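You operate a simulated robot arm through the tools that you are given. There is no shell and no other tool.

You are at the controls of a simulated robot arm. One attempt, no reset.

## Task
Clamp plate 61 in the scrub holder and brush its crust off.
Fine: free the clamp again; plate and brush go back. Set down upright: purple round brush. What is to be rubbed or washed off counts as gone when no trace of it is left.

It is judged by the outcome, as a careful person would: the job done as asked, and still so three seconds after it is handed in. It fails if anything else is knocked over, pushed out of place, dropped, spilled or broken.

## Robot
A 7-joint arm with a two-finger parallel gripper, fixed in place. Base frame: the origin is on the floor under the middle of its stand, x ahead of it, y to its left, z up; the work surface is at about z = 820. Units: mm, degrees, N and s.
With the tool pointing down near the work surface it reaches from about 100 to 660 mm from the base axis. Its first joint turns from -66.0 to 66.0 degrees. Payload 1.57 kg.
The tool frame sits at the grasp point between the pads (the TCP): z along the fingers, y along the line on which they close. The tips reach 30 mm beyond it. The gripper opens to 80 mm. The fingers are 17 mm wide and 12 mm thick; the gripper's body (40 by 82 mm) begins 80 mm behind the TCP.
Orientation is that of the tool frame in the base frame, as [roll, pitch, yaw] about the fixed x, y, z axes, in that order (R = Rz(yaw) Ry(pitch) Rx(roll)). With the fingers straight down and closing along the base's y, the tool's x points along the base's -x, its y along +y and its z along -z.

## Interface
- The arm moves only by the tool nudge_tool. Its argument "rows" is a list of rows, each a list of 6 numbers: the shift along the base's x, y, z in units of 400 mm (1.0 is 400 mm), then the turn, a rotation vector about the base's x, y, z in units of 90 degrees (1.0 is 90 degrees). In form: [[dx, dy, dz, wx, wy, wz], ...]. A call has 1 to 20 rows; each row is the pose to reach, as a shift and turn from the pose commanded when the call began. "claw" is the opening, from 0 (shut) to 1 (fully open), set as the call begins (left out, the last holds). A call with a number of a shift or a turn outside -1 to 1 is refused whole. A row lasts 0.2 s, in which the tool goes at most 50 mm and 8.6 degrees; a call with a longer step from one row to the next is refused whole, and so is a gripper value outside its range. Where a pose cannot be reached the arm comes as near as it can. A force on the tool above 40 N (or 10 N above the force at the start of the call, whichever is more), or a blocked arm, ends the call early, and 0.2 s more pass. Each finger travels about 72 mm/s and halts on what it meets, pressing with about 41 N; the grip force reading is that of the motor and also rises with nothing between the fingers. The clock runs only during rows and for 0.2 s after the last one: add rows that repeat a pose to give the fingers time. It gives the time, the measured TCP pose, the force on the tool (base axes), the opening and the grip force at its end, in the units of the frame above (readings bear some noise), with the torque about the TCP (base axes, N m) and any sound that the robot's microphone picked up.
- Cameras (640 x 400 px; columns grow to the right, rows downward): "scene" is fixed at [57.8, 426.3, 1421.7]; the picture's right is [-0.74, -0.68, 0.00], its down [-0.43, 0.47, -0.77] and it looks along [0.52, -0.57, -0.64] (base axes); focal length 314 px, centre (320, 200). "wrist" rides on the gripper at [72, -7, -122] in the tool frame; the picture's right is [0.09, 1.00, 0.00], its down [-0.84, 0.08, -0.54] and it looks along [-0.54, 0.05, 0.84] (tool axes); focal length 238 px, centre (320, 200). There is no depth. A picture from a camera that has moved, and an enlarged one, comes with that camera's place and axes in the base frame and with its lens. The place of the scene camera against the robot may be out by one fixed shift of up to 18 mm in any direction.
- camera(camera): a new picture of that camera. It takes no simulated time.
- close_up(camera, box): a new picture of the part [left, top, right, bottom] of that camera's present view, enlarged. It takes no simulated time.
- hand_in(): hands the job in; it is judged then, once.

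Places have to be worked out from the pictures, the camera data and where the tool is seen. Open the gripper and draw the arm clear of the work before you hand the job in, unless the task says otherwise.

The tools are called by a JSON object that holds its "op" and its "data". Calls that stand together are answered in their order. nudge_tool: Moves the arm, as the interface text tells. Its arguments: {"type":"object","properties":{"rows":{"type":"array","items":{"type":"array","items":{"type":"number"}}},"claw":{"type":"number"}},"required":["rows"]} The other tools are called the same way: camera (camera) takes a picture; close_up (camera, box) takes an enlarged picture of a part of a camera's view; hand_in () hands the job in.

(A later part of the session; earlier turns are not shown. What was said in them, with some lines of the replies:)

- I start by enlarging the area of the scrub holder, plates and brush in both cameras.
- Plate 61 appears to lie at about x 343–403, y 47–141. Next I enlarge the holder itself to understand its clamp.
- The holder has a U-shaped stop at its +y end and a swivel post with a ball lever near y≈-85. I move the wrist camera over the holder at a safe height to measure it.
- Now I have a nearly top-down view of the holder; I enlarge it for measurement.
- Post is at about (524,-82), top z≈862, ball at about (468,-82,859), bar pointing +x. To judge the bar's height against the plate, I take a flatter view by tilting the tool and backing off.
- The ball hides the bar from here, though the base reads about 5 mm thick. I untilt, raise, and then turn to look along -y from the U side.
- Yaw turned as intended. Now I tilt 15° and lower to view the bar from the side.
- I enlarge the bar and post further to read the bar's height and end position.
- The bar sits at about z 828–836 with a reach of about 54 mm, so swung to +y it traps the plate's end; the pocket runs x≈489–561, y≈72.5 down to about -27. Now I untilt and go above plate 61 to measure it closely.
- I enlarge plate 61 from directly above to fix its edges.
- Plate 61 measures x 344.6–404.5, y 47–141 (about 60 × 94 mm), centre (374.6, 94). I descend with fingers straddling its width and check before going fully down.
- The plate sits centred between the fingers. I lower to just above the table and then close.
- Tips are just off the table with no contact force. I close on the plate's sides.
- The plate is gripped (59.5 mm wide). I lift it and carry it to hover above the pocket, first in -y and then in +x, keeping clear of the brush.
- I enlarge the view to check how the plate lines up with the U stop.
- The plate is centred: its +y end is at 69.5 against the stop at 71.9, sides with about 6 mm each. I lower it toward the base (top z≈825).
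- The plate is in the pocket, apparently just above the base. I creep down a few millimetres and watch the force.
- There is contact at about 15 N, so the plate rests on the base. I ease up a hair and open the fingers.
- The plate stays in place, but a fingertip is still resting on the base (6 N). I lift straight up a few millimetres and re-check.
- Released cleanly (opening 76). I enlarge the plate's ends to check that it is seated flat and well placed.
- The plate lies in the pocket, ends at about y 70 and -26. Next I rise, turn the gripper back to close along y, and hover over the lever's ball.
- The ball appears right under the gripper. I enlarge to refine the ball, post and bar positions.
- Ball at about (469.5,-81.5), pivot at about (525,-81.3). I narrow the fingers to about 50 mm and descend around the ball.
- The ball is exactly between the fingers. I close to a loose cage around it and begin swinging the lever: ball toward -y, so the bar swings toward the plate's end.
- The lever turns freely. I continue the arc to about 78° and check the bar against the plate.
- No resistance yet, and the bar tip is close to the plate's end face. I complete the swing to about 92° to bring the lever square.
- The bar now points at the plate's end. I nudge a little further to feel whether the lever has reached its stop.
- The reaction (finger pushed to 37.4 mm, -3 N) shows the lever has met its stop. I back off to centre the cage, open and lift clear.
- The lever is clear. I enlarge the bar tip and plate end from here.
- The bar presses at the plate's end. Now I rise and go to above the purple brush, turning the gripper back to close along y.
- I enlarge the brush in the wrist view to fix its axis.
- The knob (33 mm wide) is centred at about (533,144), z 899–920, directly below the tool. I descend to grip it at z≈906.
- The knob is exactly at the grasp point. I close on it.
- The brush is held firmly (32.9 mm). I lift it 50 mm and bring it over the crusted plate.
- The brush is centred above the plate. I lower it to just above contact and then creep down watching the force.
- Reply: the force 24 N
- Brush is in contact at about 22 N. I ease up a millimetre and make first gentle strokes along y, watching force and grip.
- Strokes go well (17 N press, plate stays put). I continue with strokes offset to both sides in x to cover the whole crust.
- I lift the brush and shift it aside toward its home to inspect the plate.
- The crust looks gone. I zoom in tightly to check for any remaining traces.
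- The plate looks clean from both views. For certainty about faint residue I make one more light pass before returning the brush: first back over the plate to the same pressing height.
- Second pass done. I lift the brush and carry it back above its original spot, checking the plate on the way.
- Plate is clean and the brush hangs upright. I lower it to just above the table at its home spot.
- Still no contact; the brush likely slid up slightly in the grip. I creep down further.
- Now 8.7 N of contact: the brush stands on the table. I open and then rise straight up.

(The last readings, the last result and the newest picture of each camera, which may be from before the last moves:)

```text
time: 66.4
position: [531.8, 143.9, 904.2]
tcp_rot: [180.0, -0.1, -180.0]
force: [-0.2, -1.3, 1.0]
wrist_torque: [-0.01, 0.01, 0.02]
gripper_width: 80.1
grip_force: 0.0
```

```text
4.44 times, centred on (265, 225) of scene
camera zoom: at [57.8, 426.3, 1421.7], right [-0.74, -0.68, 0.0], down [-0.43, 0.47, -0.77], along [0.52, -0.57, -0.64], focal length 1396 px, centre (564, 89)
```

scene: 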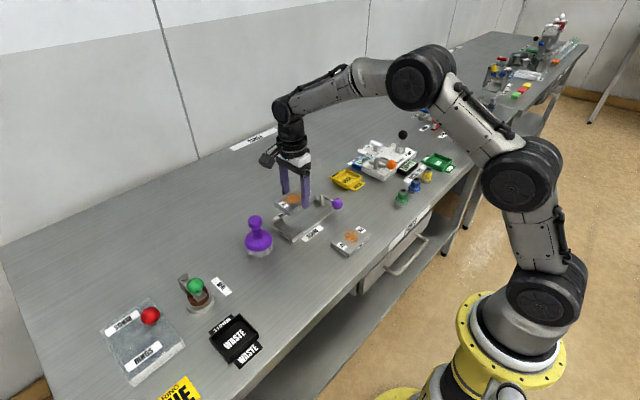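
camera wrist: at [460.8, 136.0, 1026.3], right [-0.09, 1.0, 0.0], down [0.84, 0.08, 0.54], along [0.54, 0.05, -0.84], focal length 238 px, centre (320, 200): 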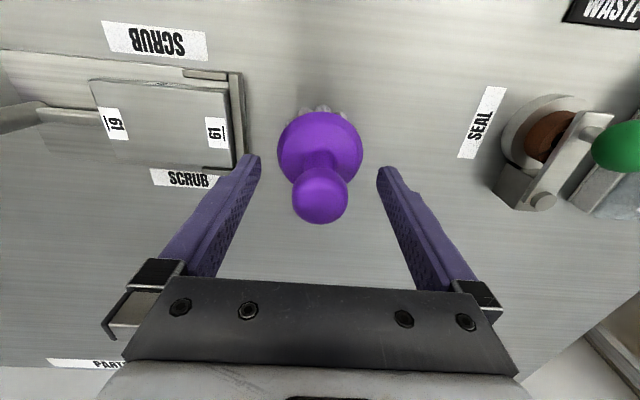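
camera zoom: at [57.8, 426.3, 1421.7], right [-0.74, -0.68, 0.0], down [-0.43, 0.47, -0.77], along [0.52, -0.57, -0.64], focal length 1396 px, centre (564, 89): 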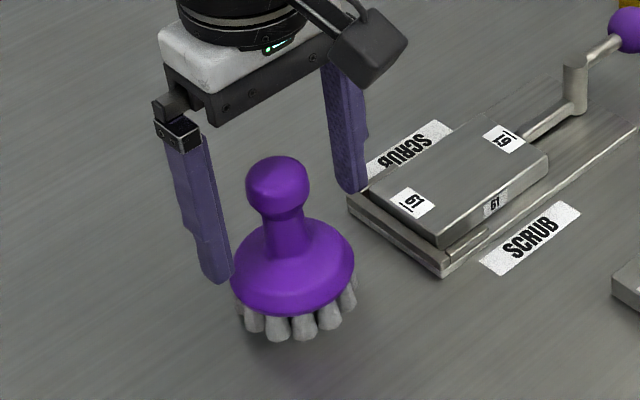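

The brush stands upright at its original spot. I rise and go over the lever's ball, turning the gripper so it closes along x.

{"op": "nudge_tool", "data": {"rows": [[0, 0, 0.09, 0, 0, 0], [0, 0, 0.18, 0, 0, 0], [0, -0.02, 0.2625, 0, 0, 0.05], [0, -0.08, 0.2625, 0, 0, 0.14], [-0.005, -0.15, 0.2625, 0, 0, 0.23], [-0.01, -0.22, 0.2625, 0, 0, 0.32], [-0.015, -0.29, 0.2625, 0, 0, 0.41], [-0.018, -0.36, 0.2625, 0, 0, 0.5], [-0.018, -0.43, 0.2625, 0, 0, 0.59], [-0.018, -0.5, 0.2625, 0, 0, 0.68], [-0.018, -0.57, 0.2625, 0, 0, 0.77], [-0.018, -0.63, 0.2625, 0, 0, 0.86], [-0.018, -0.68, 0.22, 0, 0, 0.95], [-0.018, -0.7, 0.18, 0, 0, 1.0], [-0.018, -0.7, 0.14, 0, 0, 1.0], [-0.018, -0.7, 0.14, 0, 0, 1.0]], "claw": 1}}

{"op": "camera", "data": {"camera": "wrist"}}

{"op": "camera", "data": {"camera": "scene"}}

```text
time: 69.8
position: [527.0, -135.4, 960.9]
tcp_rot: [180.0, 0.0, -90.0]
force: [0.5, -0.2, -1.2]
wrist_torque: [-0.02, -0.01, -0.02]
gripper_width: 79.8
grip_force: 0.1
```

```text
taken
camera wrist: at [533.0, -209.4, 1082.1], right [-1.0, -0.09, 0.0], down [-0.08, 0.84, 0.54], along [-0.05, 0.54, -0.84], focal length 238 px, centre (320, 200)
```

wrist: 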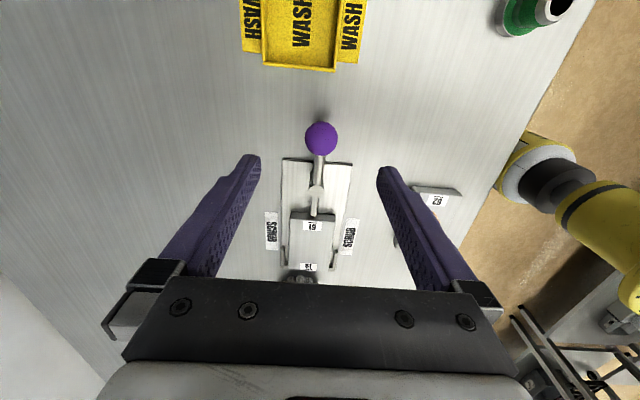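

```text
taken
```

scene: 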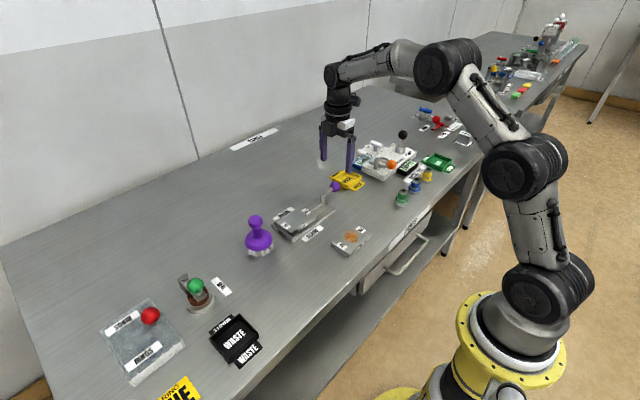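

The ball is right below at (525.5,-137). I narrow the fingers and descend around it.

{"op": "nudge_tool", "data": {"rows": [[-0.001, 0, 0, 0, 0, 0], [-0.001, 0, -0.06, 0, 0, 0], [-0.001, 0, -0.13, 0, 0, 0], [-0.001, 0, -0.19, 0, 0, 0], [-0.001, 0, -0.235, 0, 0, 0], [-0.001, 0, -0.2475, 0, 0, 0], [-0.001, 0, -0.2475, 0, 0, 0]], "claw": 0.62}}

{"op": "camera", "data": {"camera": "wrist"}}

```text
time: 71.4
position: [525.6, -134.3, 860.5]
tcp_rot: [180.0, 0.0, -90.0]
force: [0.2, -0.3, -0.5]
wrist_torque: [-0.01, 0.01, 0.01]
gripper_width: 49.7
grip_force: 0.0
```

```text
taken
camera wrist: at [531.4, -208.0, 983.2], right [-1.0, -0.09, 0.0], down [-0.08, 0.84, 0.54], along [-0.05, 0.54, -0.84], focal length 238 px, centre (320, 200)
```

wrist: 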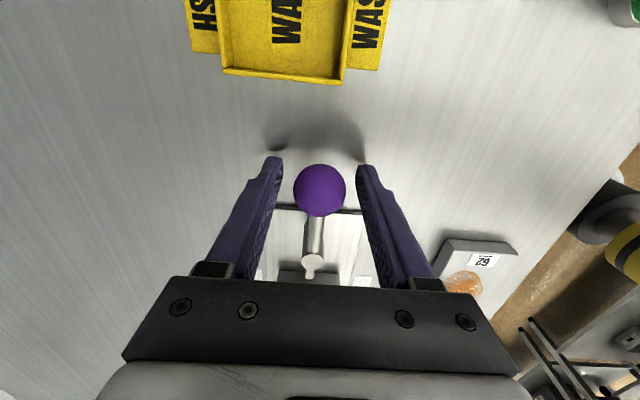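

The ball is centred. I close the loose cage and swing the lever back toward its open position.

{"op": "nudge_tool", "data": {"rows": [[0, 0, 0, 0, 0, 0], [0, 0, 0, 0, 0, 0], [-0.0145, 0.00076, 0, 0, 0, -0.0667], [-0.02885, 0.00303, 0, 0, 0, -0.1333], [-0.04288, 0.00679, 0, 0, 0, -0.2], [-0.05643, 0.012, 0, 0, 0, -0.2667], [-0.06938, 0.01859, 0, 0, 0, -0.3333], [-0.08156, 0.0265, 0, 0, 0, -0.4], [-0.09284, 0.03564, 0, 0, 0, -0.4667], [-0.10311, 0.04591, 0, 0, 0, -0.5333], [-0.11225, 0.05719, 0, 0, 0, -0.6], [-0.12016, 0.06938, 0, 0, 0, -0.6667], [-0.12676, 0.08231, 0, 0, 0, -0.7333], [-0.13196, 0.09587, 0, 0, 0, -0.8], [-0.13572, 0.1099, 0, 0, 0, -0.8667], [-0.13799, 0.12425, 0, 0, 0, -0.9333], [-0.13799, 0.12425, 0, 0, 0, -0.9333]], "claw": 0.44}}

{"op": "camera", "data": {"camera": "wrist"}}

{"op": "close_up", "data": {"camera": "scene", "box": [265, 150, 385, 250]}}

```text
time: 75.0
position: [469.6, -85.3, 860.7]
tcp_rot: [-180.0, 0.1, -174.1]
force: [-0.4, -0.3, -0.2]
wrist_torque: [-0.02, -0.01, 0.01]
gripper_width: 35.8
grip_force: 0.1
```

```text
taken
camera wrist: at [399.0, -101.0, 983.8], right [-0.19, 0.98, 0.0], down [0.82, 0.16, 0.54], along [0.53, 0.11, -0.84], focal length 238 px, centre (320, 200)
```

wrist: 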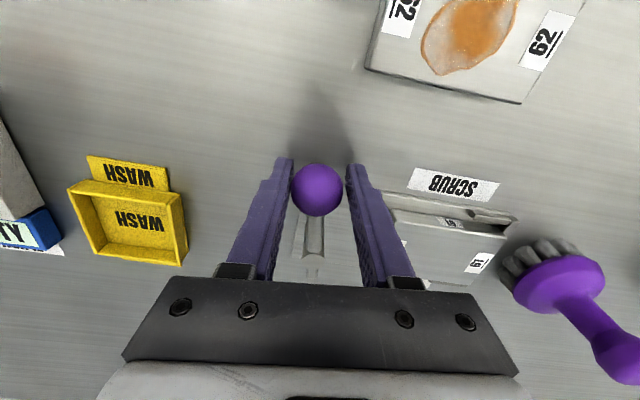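

```text
4.00 times, centred on (325, 200) of scene
camera zoom: at [57.8, 426.3, 1421.7], right [-0.74, -0.68, 0.0], down [-0.43, 0.47, -0.77], along [0.52, -0.57, -0.64], focal length 1256 px, centre (300, 200)
```

zoom: 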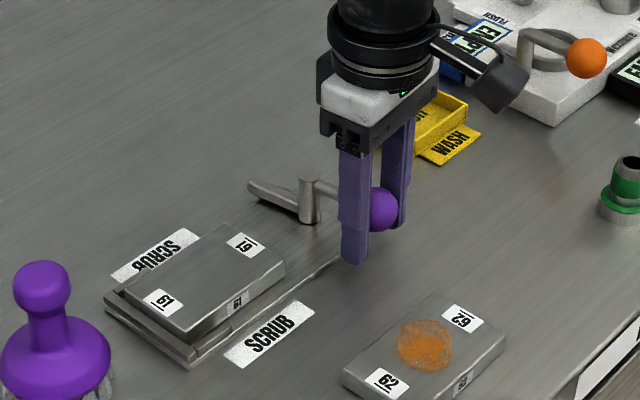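

The lever is nearly open (about 82°). I finish the swing to its original position, watching for the stop.

{"op": "nudge_tool", "data": {"rows": [[-0.0004, 0.005, 0, 0, 0, -0.0222], [-0.00068, 0.00966, 0, 0, 0, -0.0444], [-0.0007, 0.0145, 0, 0, 0, -0.0667], [-0.00068, 0.01935, 0, 0, 0, -0.0667], [-0.00068, 0.0205, 0, 0, 0, -0.0667], [-0.00068, 0.0205, 0, 0, 0, -0.0667]]}}

{"op": "camera", "data": {"camera": "wrist"}}

{"op": "close_up", "data": {"camera": "scene", "box": [265, 150, 385, 250]}}

```text
time: 76.4
position: [469.8, -77.8, 861.7]
tcp_rot: [180.0, -0.1, 180.0]
force: [-1.3, -1.6, -0.6]
wrist_torque: [0.02, 0.02, 0.01]
gripper_width: 36.0
grip_force: 0.3
```

```text
taken
camera wrist: at [398.0, -85.5, 983.4], right [-0.09, 1.0, 0.0], down [0.84, 0.08, 0.54], along [0.54, 0.05, -0.84], focal length 238 px, centre (320, 200)
```

wrist: 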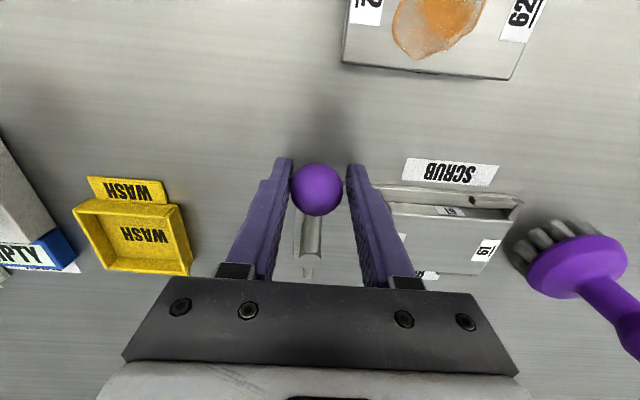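

```text
4.00 times, centred on (325, 200) of scene
camera zoom: at [57.8, 426.3, 1421.7], right [-0.74, -0.68, 0.0], down [-0.43, 0.47, -0.77], along [0.52, -0.57, -0.64], focal length 1256 px, centre (300, 200)
```

zoom: 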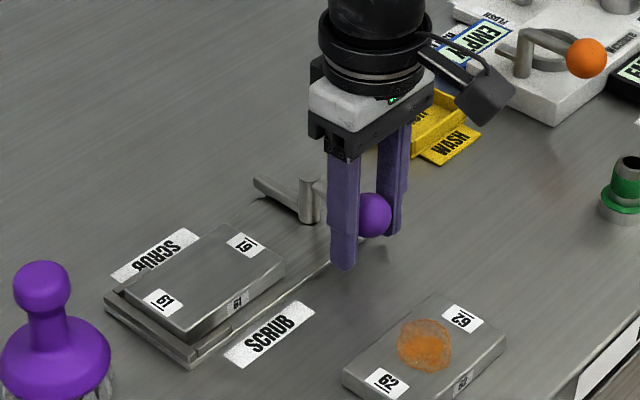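

The lever is back at its original position. I centre the cage, open, and lift clear.

{"op": "nudge_tool", "data": {"rows": [[0, -0.003, 0, 0, 0, 0], [0, -0.006, 0, 0, 0, 0], [0, -0.006, 0, 0, 0, 0]]}}

{"op": "nudge_tool", "data": {"rows": [[0, 0, 0, 0, 0, 0], [0, 0, 0, 0, 0, 0], [0, 0, 0.03, 0, 0, 0], [0, 0, 0.09, 0, 0, 0], [0, 0, 0.17, 0, 0, 0], [0, 0, 0.25, 0, 0, 0], [0, 0, 0.25, 0, 0, 0]], "claw": 0.65}}

{"op": "camera", "data": {"camera": "wrist"}}

{"op": "close_up", "data": {"camera": "scene", "box": [265, 150, 385, 250]}}

```text
time: 77.2
position: [469.8, -80.5, 861.8]
tcp_rot: [-179.9, 0.0, 180.0]
force: [0.2, 0.1, 0.2]
wrist_torque: [0.03, 0.01, 0.01]
gripper_width: 35.2
grip_force: 0.1
```

```text
time: 78.8
position: [469.6, -79.5, 961.4]
tcp_rot: [-179.9, -0.1, 179.9]
force: [-0.5, -0.2, 0.3]
wrist_torque: [-0.02, -0.01, -0.02]
gripper_width: 52.2
grip_force: 0.1
```

```text
taken
camera wrist: at [397.6, -88.2, 1084.0], right [-0.09, 1.0, 0.0], down [0.84, 0.08, 0.54], along [0.54, 0.05, -0.84], focal length 238 px, centre (320, 200)
```

wrist: 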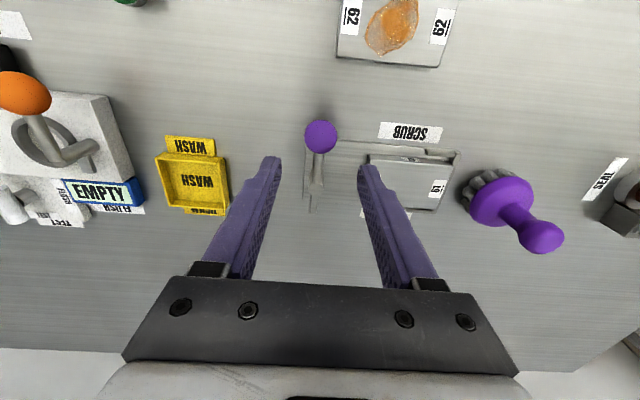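

```text
4.00 times, centred on (325, 200) of scene
camera zoom: at [57.8, 426.3, 1421.7], right [-0.74, -0.68, 0.0], down [-0.43, 0.47, -0.77], along [0.52, -0.57, -0.64], focal length 1256 px, centre (300, 200)
```

zoom: 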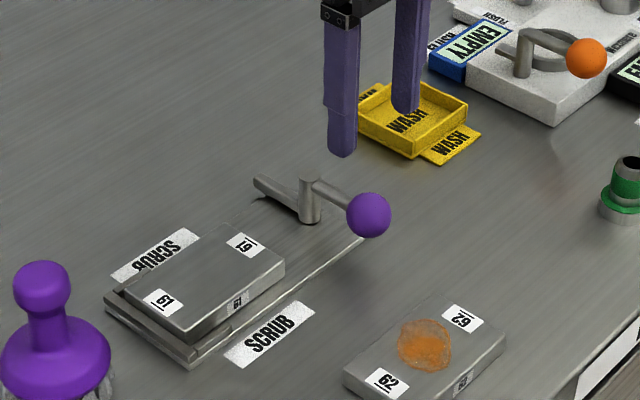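

The clamp is free. Now I go above plate 61 in the holder, turning to close along x, with the fingers fully open.

{"op": "nudge_tool", "data": {"rows": [[0, 0, 0.05, 0, 0, -0.05], [0.01, 0.02, 0.1, 0, 0, -0.14], [0.03, 0.05, 0.1, 0, 0, -0.23], [0.05, 0.09, 0.1, 0, 0, -0.32], [0.07, 0.13, 0.1, 0, 0, -0.41], [0.09, 0.17, 0.1, 0, 0, -0.5], [0.11, 0.2, 0.1, 0, 0, -0.59], [0.125, 0.23, 0.1, 0, 0, -0.68], [0.136, 0.25, 0.1, 0, 0, -0.77], [0.136, 0.259, 0.1, 0, 0, -0.86], [0.136, 0.259, 0.1, 0, 0, -0.95], [0.136, 0.259, 0.1, 0, 0, -1.0], [0.136, 0.259, 0.1, 0, 0, -1.0]], "claw": 1}}

{"op": "camera", "data": {"camera": "wrist"}}

{"op": "close_up", "data": {"camera": "wrist", "box": [260, 60, 390, 170]}}

```text
time: 81.6
position: [524.9, 22.7, 999.8]
tcp_rot: [-179.9, 0.0, 89.9]
force: [-1.0, 0.1, 0.6]
wrist_torque: [-0.01, -0.01, -0.01]
gripper_width: 79.6
grip_force: 0.1
```

```text
taken
camera wrist: at [517.3, 93.9, 1123.2], right [1.0, 0.09, 0.0], down [0.08, -0.84, 0.54], along [0.05, -0.54, -0.84], focal length 238 px, centre (320, 200)
```

wrist: 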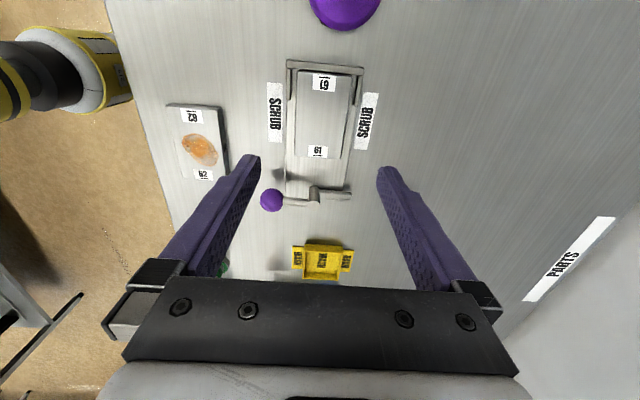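

```text
3.64 times, centred on (325, 115) of wrist
camera zoom: at [517.3, 93.9, 1123.2], right [1.0, 0.09, 0.0], down [0.08, -0.84, 0.54], along [0.05, -0.54, -0.84], focal length 867 px, centre (302, 509)
```

zoom: 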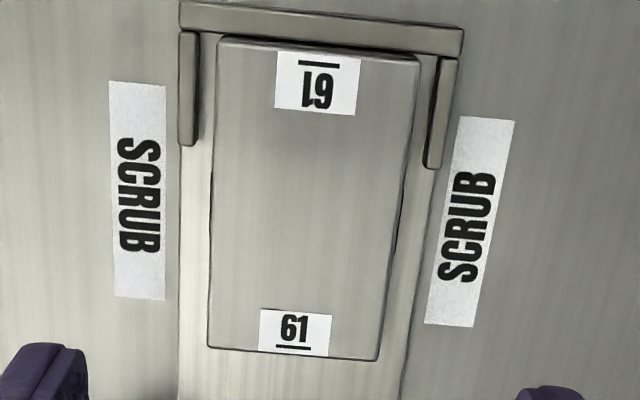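

Plate centre in the holder is about (524.4, 23.3). I descend with fingers straddling it, stopping just above the base.

{"op": "nudge_tool", "data": {"rows": [[0, 0.002, -0.09, 0, 0, 0], [0, 0.002, -0.18, 0, 0, 0], [0, 0.002, -0.27, 0, 0, 0], [0, 0.002, -0.32, 0, 0, 0], [0, 0.002, -0.345, 0, 0, 0], [0, 0.002, -0.354, 0, 0, 0], [0, 0.002, -0.354, 0, 0, 0]], "claw": 1}}

{"op": "camera", "data": {"camera": "wrist"}}

{"op": "close_up", "data": {"camera": "scene", "box": [265, 170, 355, 250]}}

```text
time: 83.2
position: [524.5, 24.1, 859.6]
tcp_rot: [180.0, -0.1, 90.0]
force: [-0.1, -0.8, 0.2]
wrist_torque: [0.02, 0.0, -0.01]
gripper_width: 79.9
grip_force: 0.0
```

```text
taken
camera wrist: at [518.4, 95.1, 981.6], right [1.0, 0.09, 0.0], down [0.08, -0.84, 0.54], along [0.05, -0.54, -0.84], focal length 238 px, centre (320, 200)
```

wrist: 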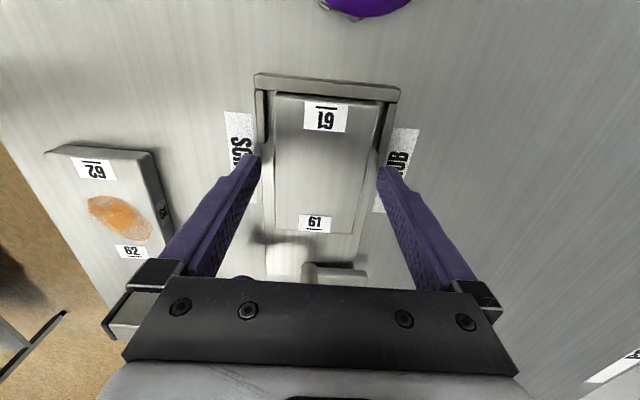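

```text
5.00 times, centred on (310, 210) of scene
camera zoom: at [57.8, 426.3, 1421.7], right [-0.74, -0.68, 0.0], down [-0.43, 0.47, -0.77], along [0.52, -0.57, -0.64], focal length 1570 px, centre (370, 150)
```

zoom: 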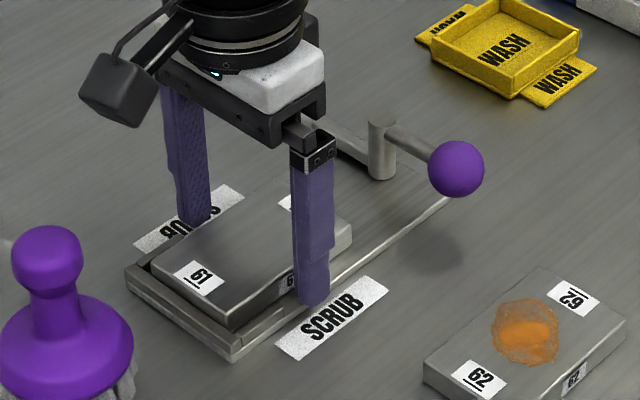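

Good alignment. I lower another 1.6 mm and close on the plate.

{"op": "nudge_tool", "data": {"rows": [[0, 0, -0.002, 0, 0, 0], [0, 0, -0.004, 0, 0, 0], [0, 0, -0.004, 0, 0, 0]]}}

{"op": "nudge_tool", "data": {"rows": [[0, 0, 0, 0, 0, 0], [0, 0, 0, 0, 0, 0], [0, 0, 0, 0, 0, 0]], "claw": 0}}

{"op": "camera", "data": {"camera": "wrist"}}

```text
time: 84.0
position: [524.2, 23.9, 859.0]
tcp_rot: [-179.9, -0.1, 90.0]
force: [0.4, -0.8, 0.2]
wrist_torque: [0.0, -0.01, 0.02]
gripper_width: 80.2
grip_force: 0.1
```

```text
time: 84.8
position: [523.8, 24.9, 858.4]
tcp_rot: [180.0, 0.0, 90.0]
force: [0.9, 0.4, -0.8]
wrist_torque: [0.01, -0.03, 0.0]
gripper_width: 59.5
grip_force: 40.9
```

```text
taken
camera wrist: at [517.8, 95.1, 980.6], right [1.0, 0.09, 0.0], down [0.08, -0.84, 0.54], along [0.05, -0.54, -0.84], focal length 238 px, centre (320, 200)
```

wrist: 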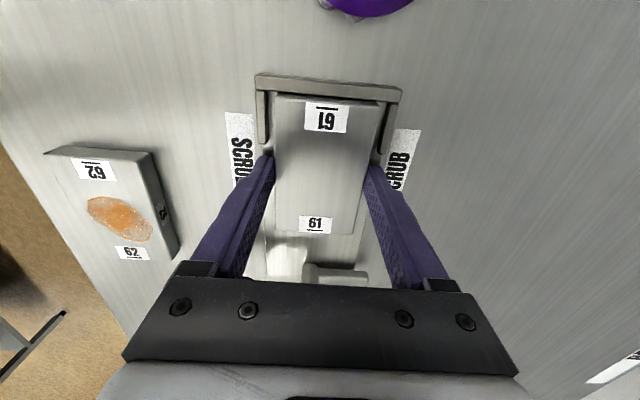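

Plate gripped with the same relative placement as at the first pick. I lift it straight up and carry it back toward its original spot.

{"op": "nudge_tool", "data": {"rows": [[0, 0, 0.03, 0, 0, 0], [0, 0, 0.09, 0, 0, 0], [0, 0, 0.15, 0, 0, 0], [-0.02, 0, 0.195, 0, 0, 0], [-0.08, 0, 0.195, 0, 0, 0], [-0.15, 0, 0.195, 0, 0, 0], [-0.22, 0, 0.195, 0, 0, 0], [-0.29, 0.01, 0.195, 0, 0, 0], [-0.35, 0.04, 0.195, 0, 0, 0], [-0.3745, 0.09, 0.195, 0, 0, 0], [-0.3745, 0.14, 0.195, 0, 0, 0], [-0.3745, 0.17425, 0.195, 0, 0, 0], [-0.3745, 0.17425, 0.195, 0, 0, 0]]}}

{"op": "camera", "data": {"camera": "wrist"}}

{"op": "camera", "data": {"camera": "scene"}}

```text
time: 87.6
position: [374.6, 94.1, 937.0]
tcp_rot: [-179.9, 0.1, 90.0]
force: [0.3, 0.4, -2.7]
wrist_torque: [0.01, -0.01, -0.02]
gripper_width: 59.6
grip_force: 40.9
```

```text
taken
camera wrist: at [367.3, 165.4, 1059.0], right [1.0, 0.09, 0.0], down [0.08, -0.84, 0.54], along [0.05, -0.54, -0.84], focal length 238 px, centre (320, 200)
```

wrist: 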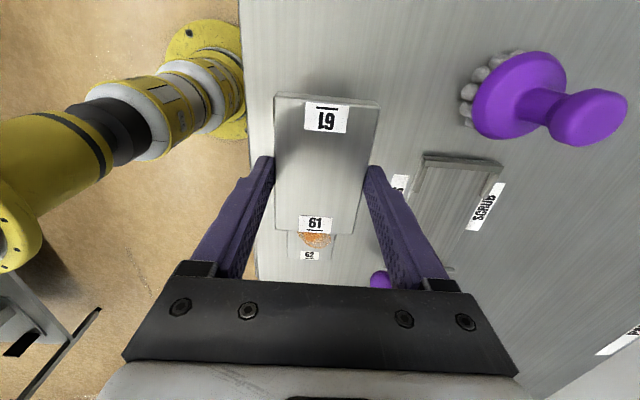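

```text
taken
```

scene: 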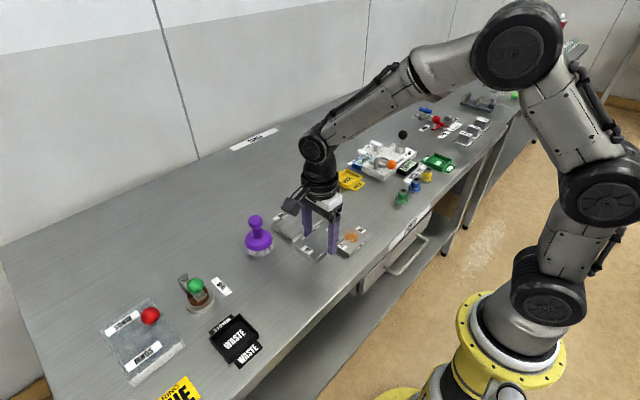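

The plate hovers over its original spot. I lower it to just above the table.

{"op": "nudge_tool", "data": {"rows": [[0.001, 0, -0.06, 0, 0, 0], [0.001, 0, -0.12, 0, 0, 0], [0.001, 0, -0.17, 0, 0, 0], [0.001, 0, -0.195, 0, 0, 0], [0.001, 0, -0.204, 0, 0, 0], [0.001, 0, -0.204, 0, 0, 0]]}}

{"op": "nudge_tool", "data": {"rows": [[0, 0, -0.002, 0, 0, 0], [0, 0, -0.004, 0, 0, 0], [0, 0, -0.004, 0, 0, 0]]}}

{"op": "close_up", "data": {"camera": "scene", "box": [280, 200, 380, 290]}}

{"op": "camera", "data": {"camera": "wrist"}}

```text
time: 89.0
position: [374.8, 94.2, 854.2]
tcp_rot: [180.0, 0.0, 89.9]
force: [0.0, -0.2, -1.5]
wrist_torque: [0.0, 0.01, 0.03]
gripper_width: 59.4
grip_force: 41.1
```

```text
time: 89.8
position: [374.9, 93.4, 853.6]
tcp_rot: [-179.9, 0.0, 90.0]
force: [-0.1, 0.1, -2.1]
wrist_torque: [0.0, -0.03, -0.03]
gripper_width: 59.2
grip_force: 41.1
```

```text
4.44 times, centred on (330, 245) of scene
camera zoom: at [57.8, 426.4, 1421.7], right [-0.74, -0.68, 0.0], down [-0.43, 0.47, -0.77], along [0.52, -0.57, -0.64], focal length 1396 px, centre (276, 0)
```

zoom: 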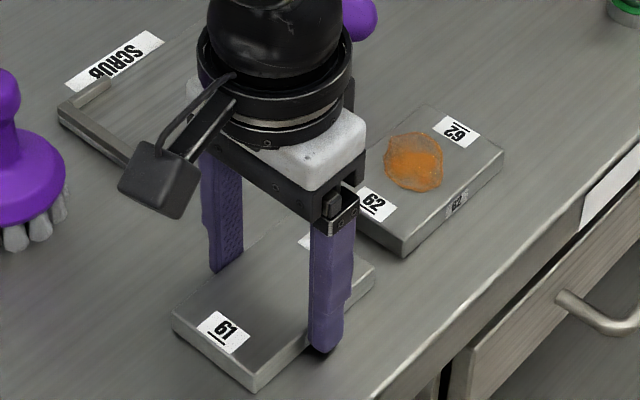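

```text
taken
camera wrist: at [368.1, 164.7, 975.1], right [1.0, 0.09, 0.0], down [0.08, -0.84, 0.54], along [0.05, -0.54, -0.84], focal length 238 px, centre (320, 200)
```

wrist: 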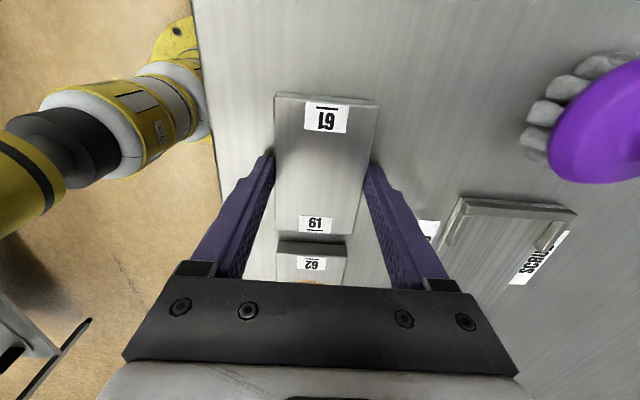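

Still hanging freely. I creep further down until it touches.

{"op": "nudge_tool", "data": {"rows": [[0, 0, -0.0015, 0, 0, 0], [0, 0, -0.003, 0, 0, 0], [0, 0, -0.003, 0, 0, 0]]}}

```text
time: 90.6
position: [375.3, 93.7, 852.0]
tcp_rot: [-179.9, 0.0, 90.0]
force: [-4.7, 0.1, 14.4]
wrist_torque: [-0.18, 0.45, -0.04]
gripper_width: 59.4
grip_force: 41.5
```

The plate touches the table (14 N). I ease up slightly and open the fingers.

{"op": "nudge_tool", "data": {"rows": [[0, 0, 0.0012, 0, 0, 0], [0, 0, 0.0012, 0, 0, 0]]}}

{"op": "nudge_tool", "data": {"rows": [[0, 0, 0, 0, 0, 0], [0, 0, 0, 0, 0, 0], [0, 0, 0, 0, 0, 0]], "claw": 1}}

{"op": "camera", "data": {"camera": "wrist"}}

{"op": "close_up", "data": {"camera": "scene", "box": [280, 200, 380, 290]}}

```text
time: 91.2
position: [374.4, 93.5, 852.4]
tcp_rot: [179.9, 0.1, 90.0]
force: [-0.3, 0.2, 5.3]
wrist_torque: [-0.06, 0.21, -0.02]
gripper_width: 59.4
grip_force: 41.0
```

```text
time: 92.0
position: [375.0, 93.6, 852.2]
tcp_rot: [-180.0, 0.1, 90.0]
force: [-0.1, 1.0, 0.2]
wrist_torque: [0.0, 0.01, 0.0]
gripper_width: 80.0
grip_force: 0.0
```

```text
taken
camera wrist: at [368.1, 164.7, 974.6], right [1.0, 0.09, 0.0], down [0.08, -0.84, 0.54], along [0.05, -0.54, -0.84], focal length 238 px, centre (320, 200)
```

wrist: 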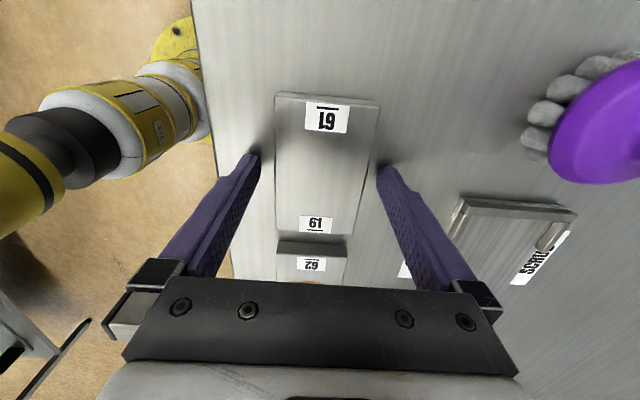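

```text
4.44 times, centred on (330, 245) of scene
camera zoom: at [57.8, 426.3, 1421.7], right [-0.74, -0.68, 0.0], down [-0.43, 0.47, -0.77], along [0.52, -0.57, -0.64], focal length 1396 px, centre (276, 0)
```

zoom: 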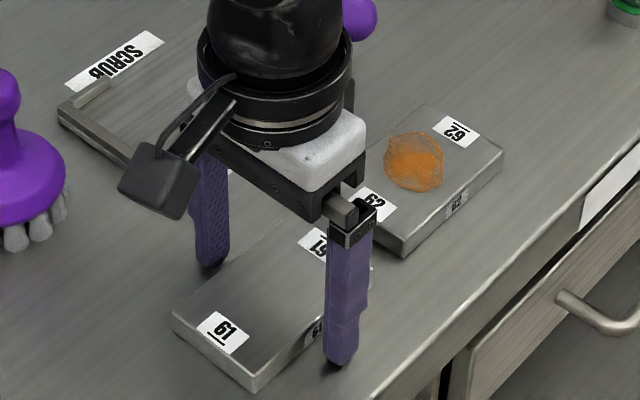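

The plate is back on the table, released. I rise straight up and withdraw toward the starting pose for a final inspection.

{"op": "nudge_tool", "data": {"rows": [[0, 0, 0.05, 0, 0, 0], [0, 0, 0.13, 0, 0, 0], [0, 0, 0.22, 0, 0, 0], [0, 0, 0.32, 0, 0, 0], [0, 0, 0.42, 0, 0, 0.05], [0, 0.03, 0.52, 0, 0, 0.14], [0, 0.07, 0.6, 0, 0, 0.23], [0.01, 0.12, 0.66, 0, 0, 0.32], [0.02, 0.17, 0.7, 0, 0, 0.41], [0.03, 0.21, 0.7, 0, 0, 0.5], [0.04, 0.24, 0.7, 0, 0, 0.59], [0.046, 0.2625, 0.7, 0, 0, 0.68], [0.046, 0.2625, 0.7, 0, 0, 0.77], [0.046, 0.2625, 0.7, 0, 0, 0.86], [0.046, 0.2625, 0.7, 0, 0, 0.95], [0.046, 0.2625, 0.7, 0, 0, 1.0], [0.046, 0.2625, 0.7, 0, 0, 1.0]], "claw": 1}}

{"op": "camera", "data": {"camera": "scene"}}

{"op": "camera", "data": {"camera": "wrist"}}

{"op": "close_up", "data": {"camera": "scene", "box": [220, 170, 400, 290]}}

{"op": "close_up", "data": {"camera": "wrist", "box": [130, 40, 310, 110]}}

```text
time: 95.6
position: [393.0, 198.7, 1132.5]
tcp_rot: [180.0, 0.0, -179.9]
force: [-1.2, 0.4, -1.3]
wrist_torque: [0.01, 0.01, -0.01]
gripper_width: 80.1
grip_force: 0.1
```

```text
taken
```

scene: 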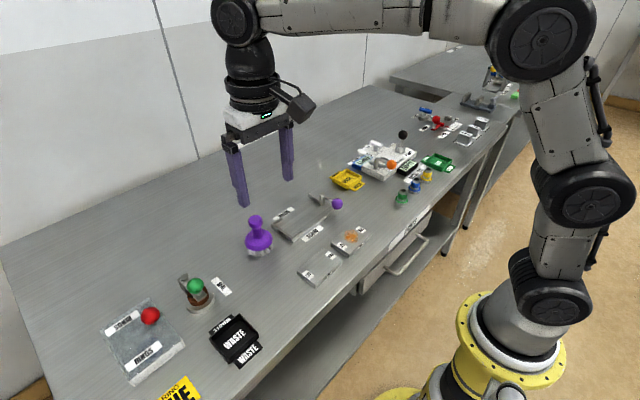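

```text
taken
camera wrist: at [321.5, 190.9, 1254.2], right [-0.09, 1.0, 0.0], down [0.84, 0.08, 0.54], along [0.54, 0.05, -0.84], focal length 238 px, centre (320, 200)
```

wrist: 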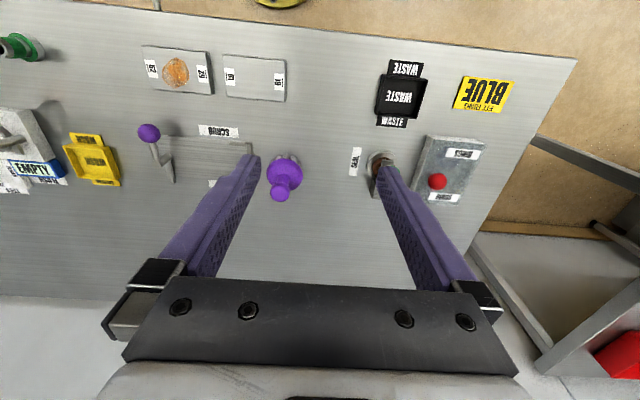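

```text
3.33 times, centred on (310, 230) of scene
camera zoom: at [57.8, 426.3, 1421.7], right [-0.74, -0.68, 0.0], down [-0.43, 0.47, -0.77], along [0.52, -0.57, -0.64], focal length 1047 px, centre (353, 100)
```

zoom: 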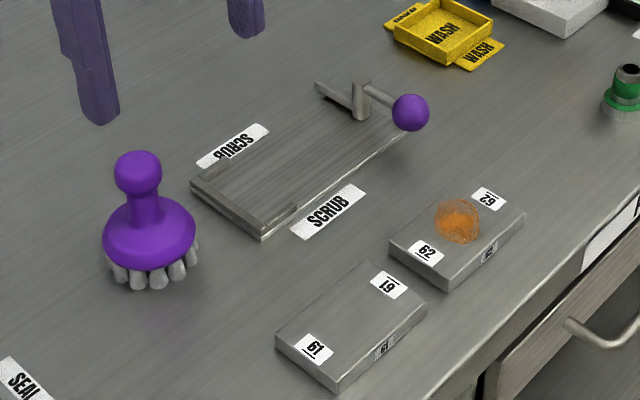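

```text
3.56 times, centred on (220, 75) of wrist
camera zoom: at [321.5, 190.9, 1254.2], right [-0.09, 1.0, 0.0], down [0.84, 0.08, 0.54], along [0.54, 0.05, -0.84], focal length 848 px, centre (676, 644)
```

zoom: 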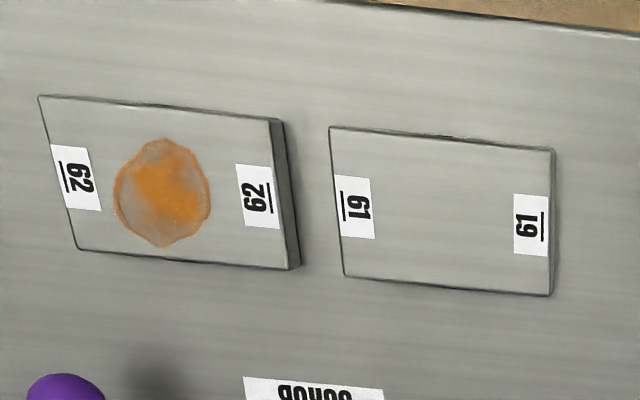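

Plate 61 is clean and back in its original place. The brush stands upright where it was, the lever is open as at the start, and nothing else has moved. The gripper is open and clear of the work, so I hand the job in.

{"op": "hand_in", "data": {}}

```text
The job is handed in.
```

I clamped plate 61 in the scrub holder, brushed its crust off and handed the job in.

- **Plate 61:** close-ups from both cameras show no crust left. I brushed it a second time in case any faint residue remained. It is back in its original spot.
- **Purple brush:** it stands upright where it was, within about 1 mm.
- **Clamp:** the lever is back in its open starting position and the holder is empty.
- **Everything else:** in the final pictures nothing else has moved, and plate 62 still has its crust.

The gripper is open and the arm is back at its starting pose, clear of the work.
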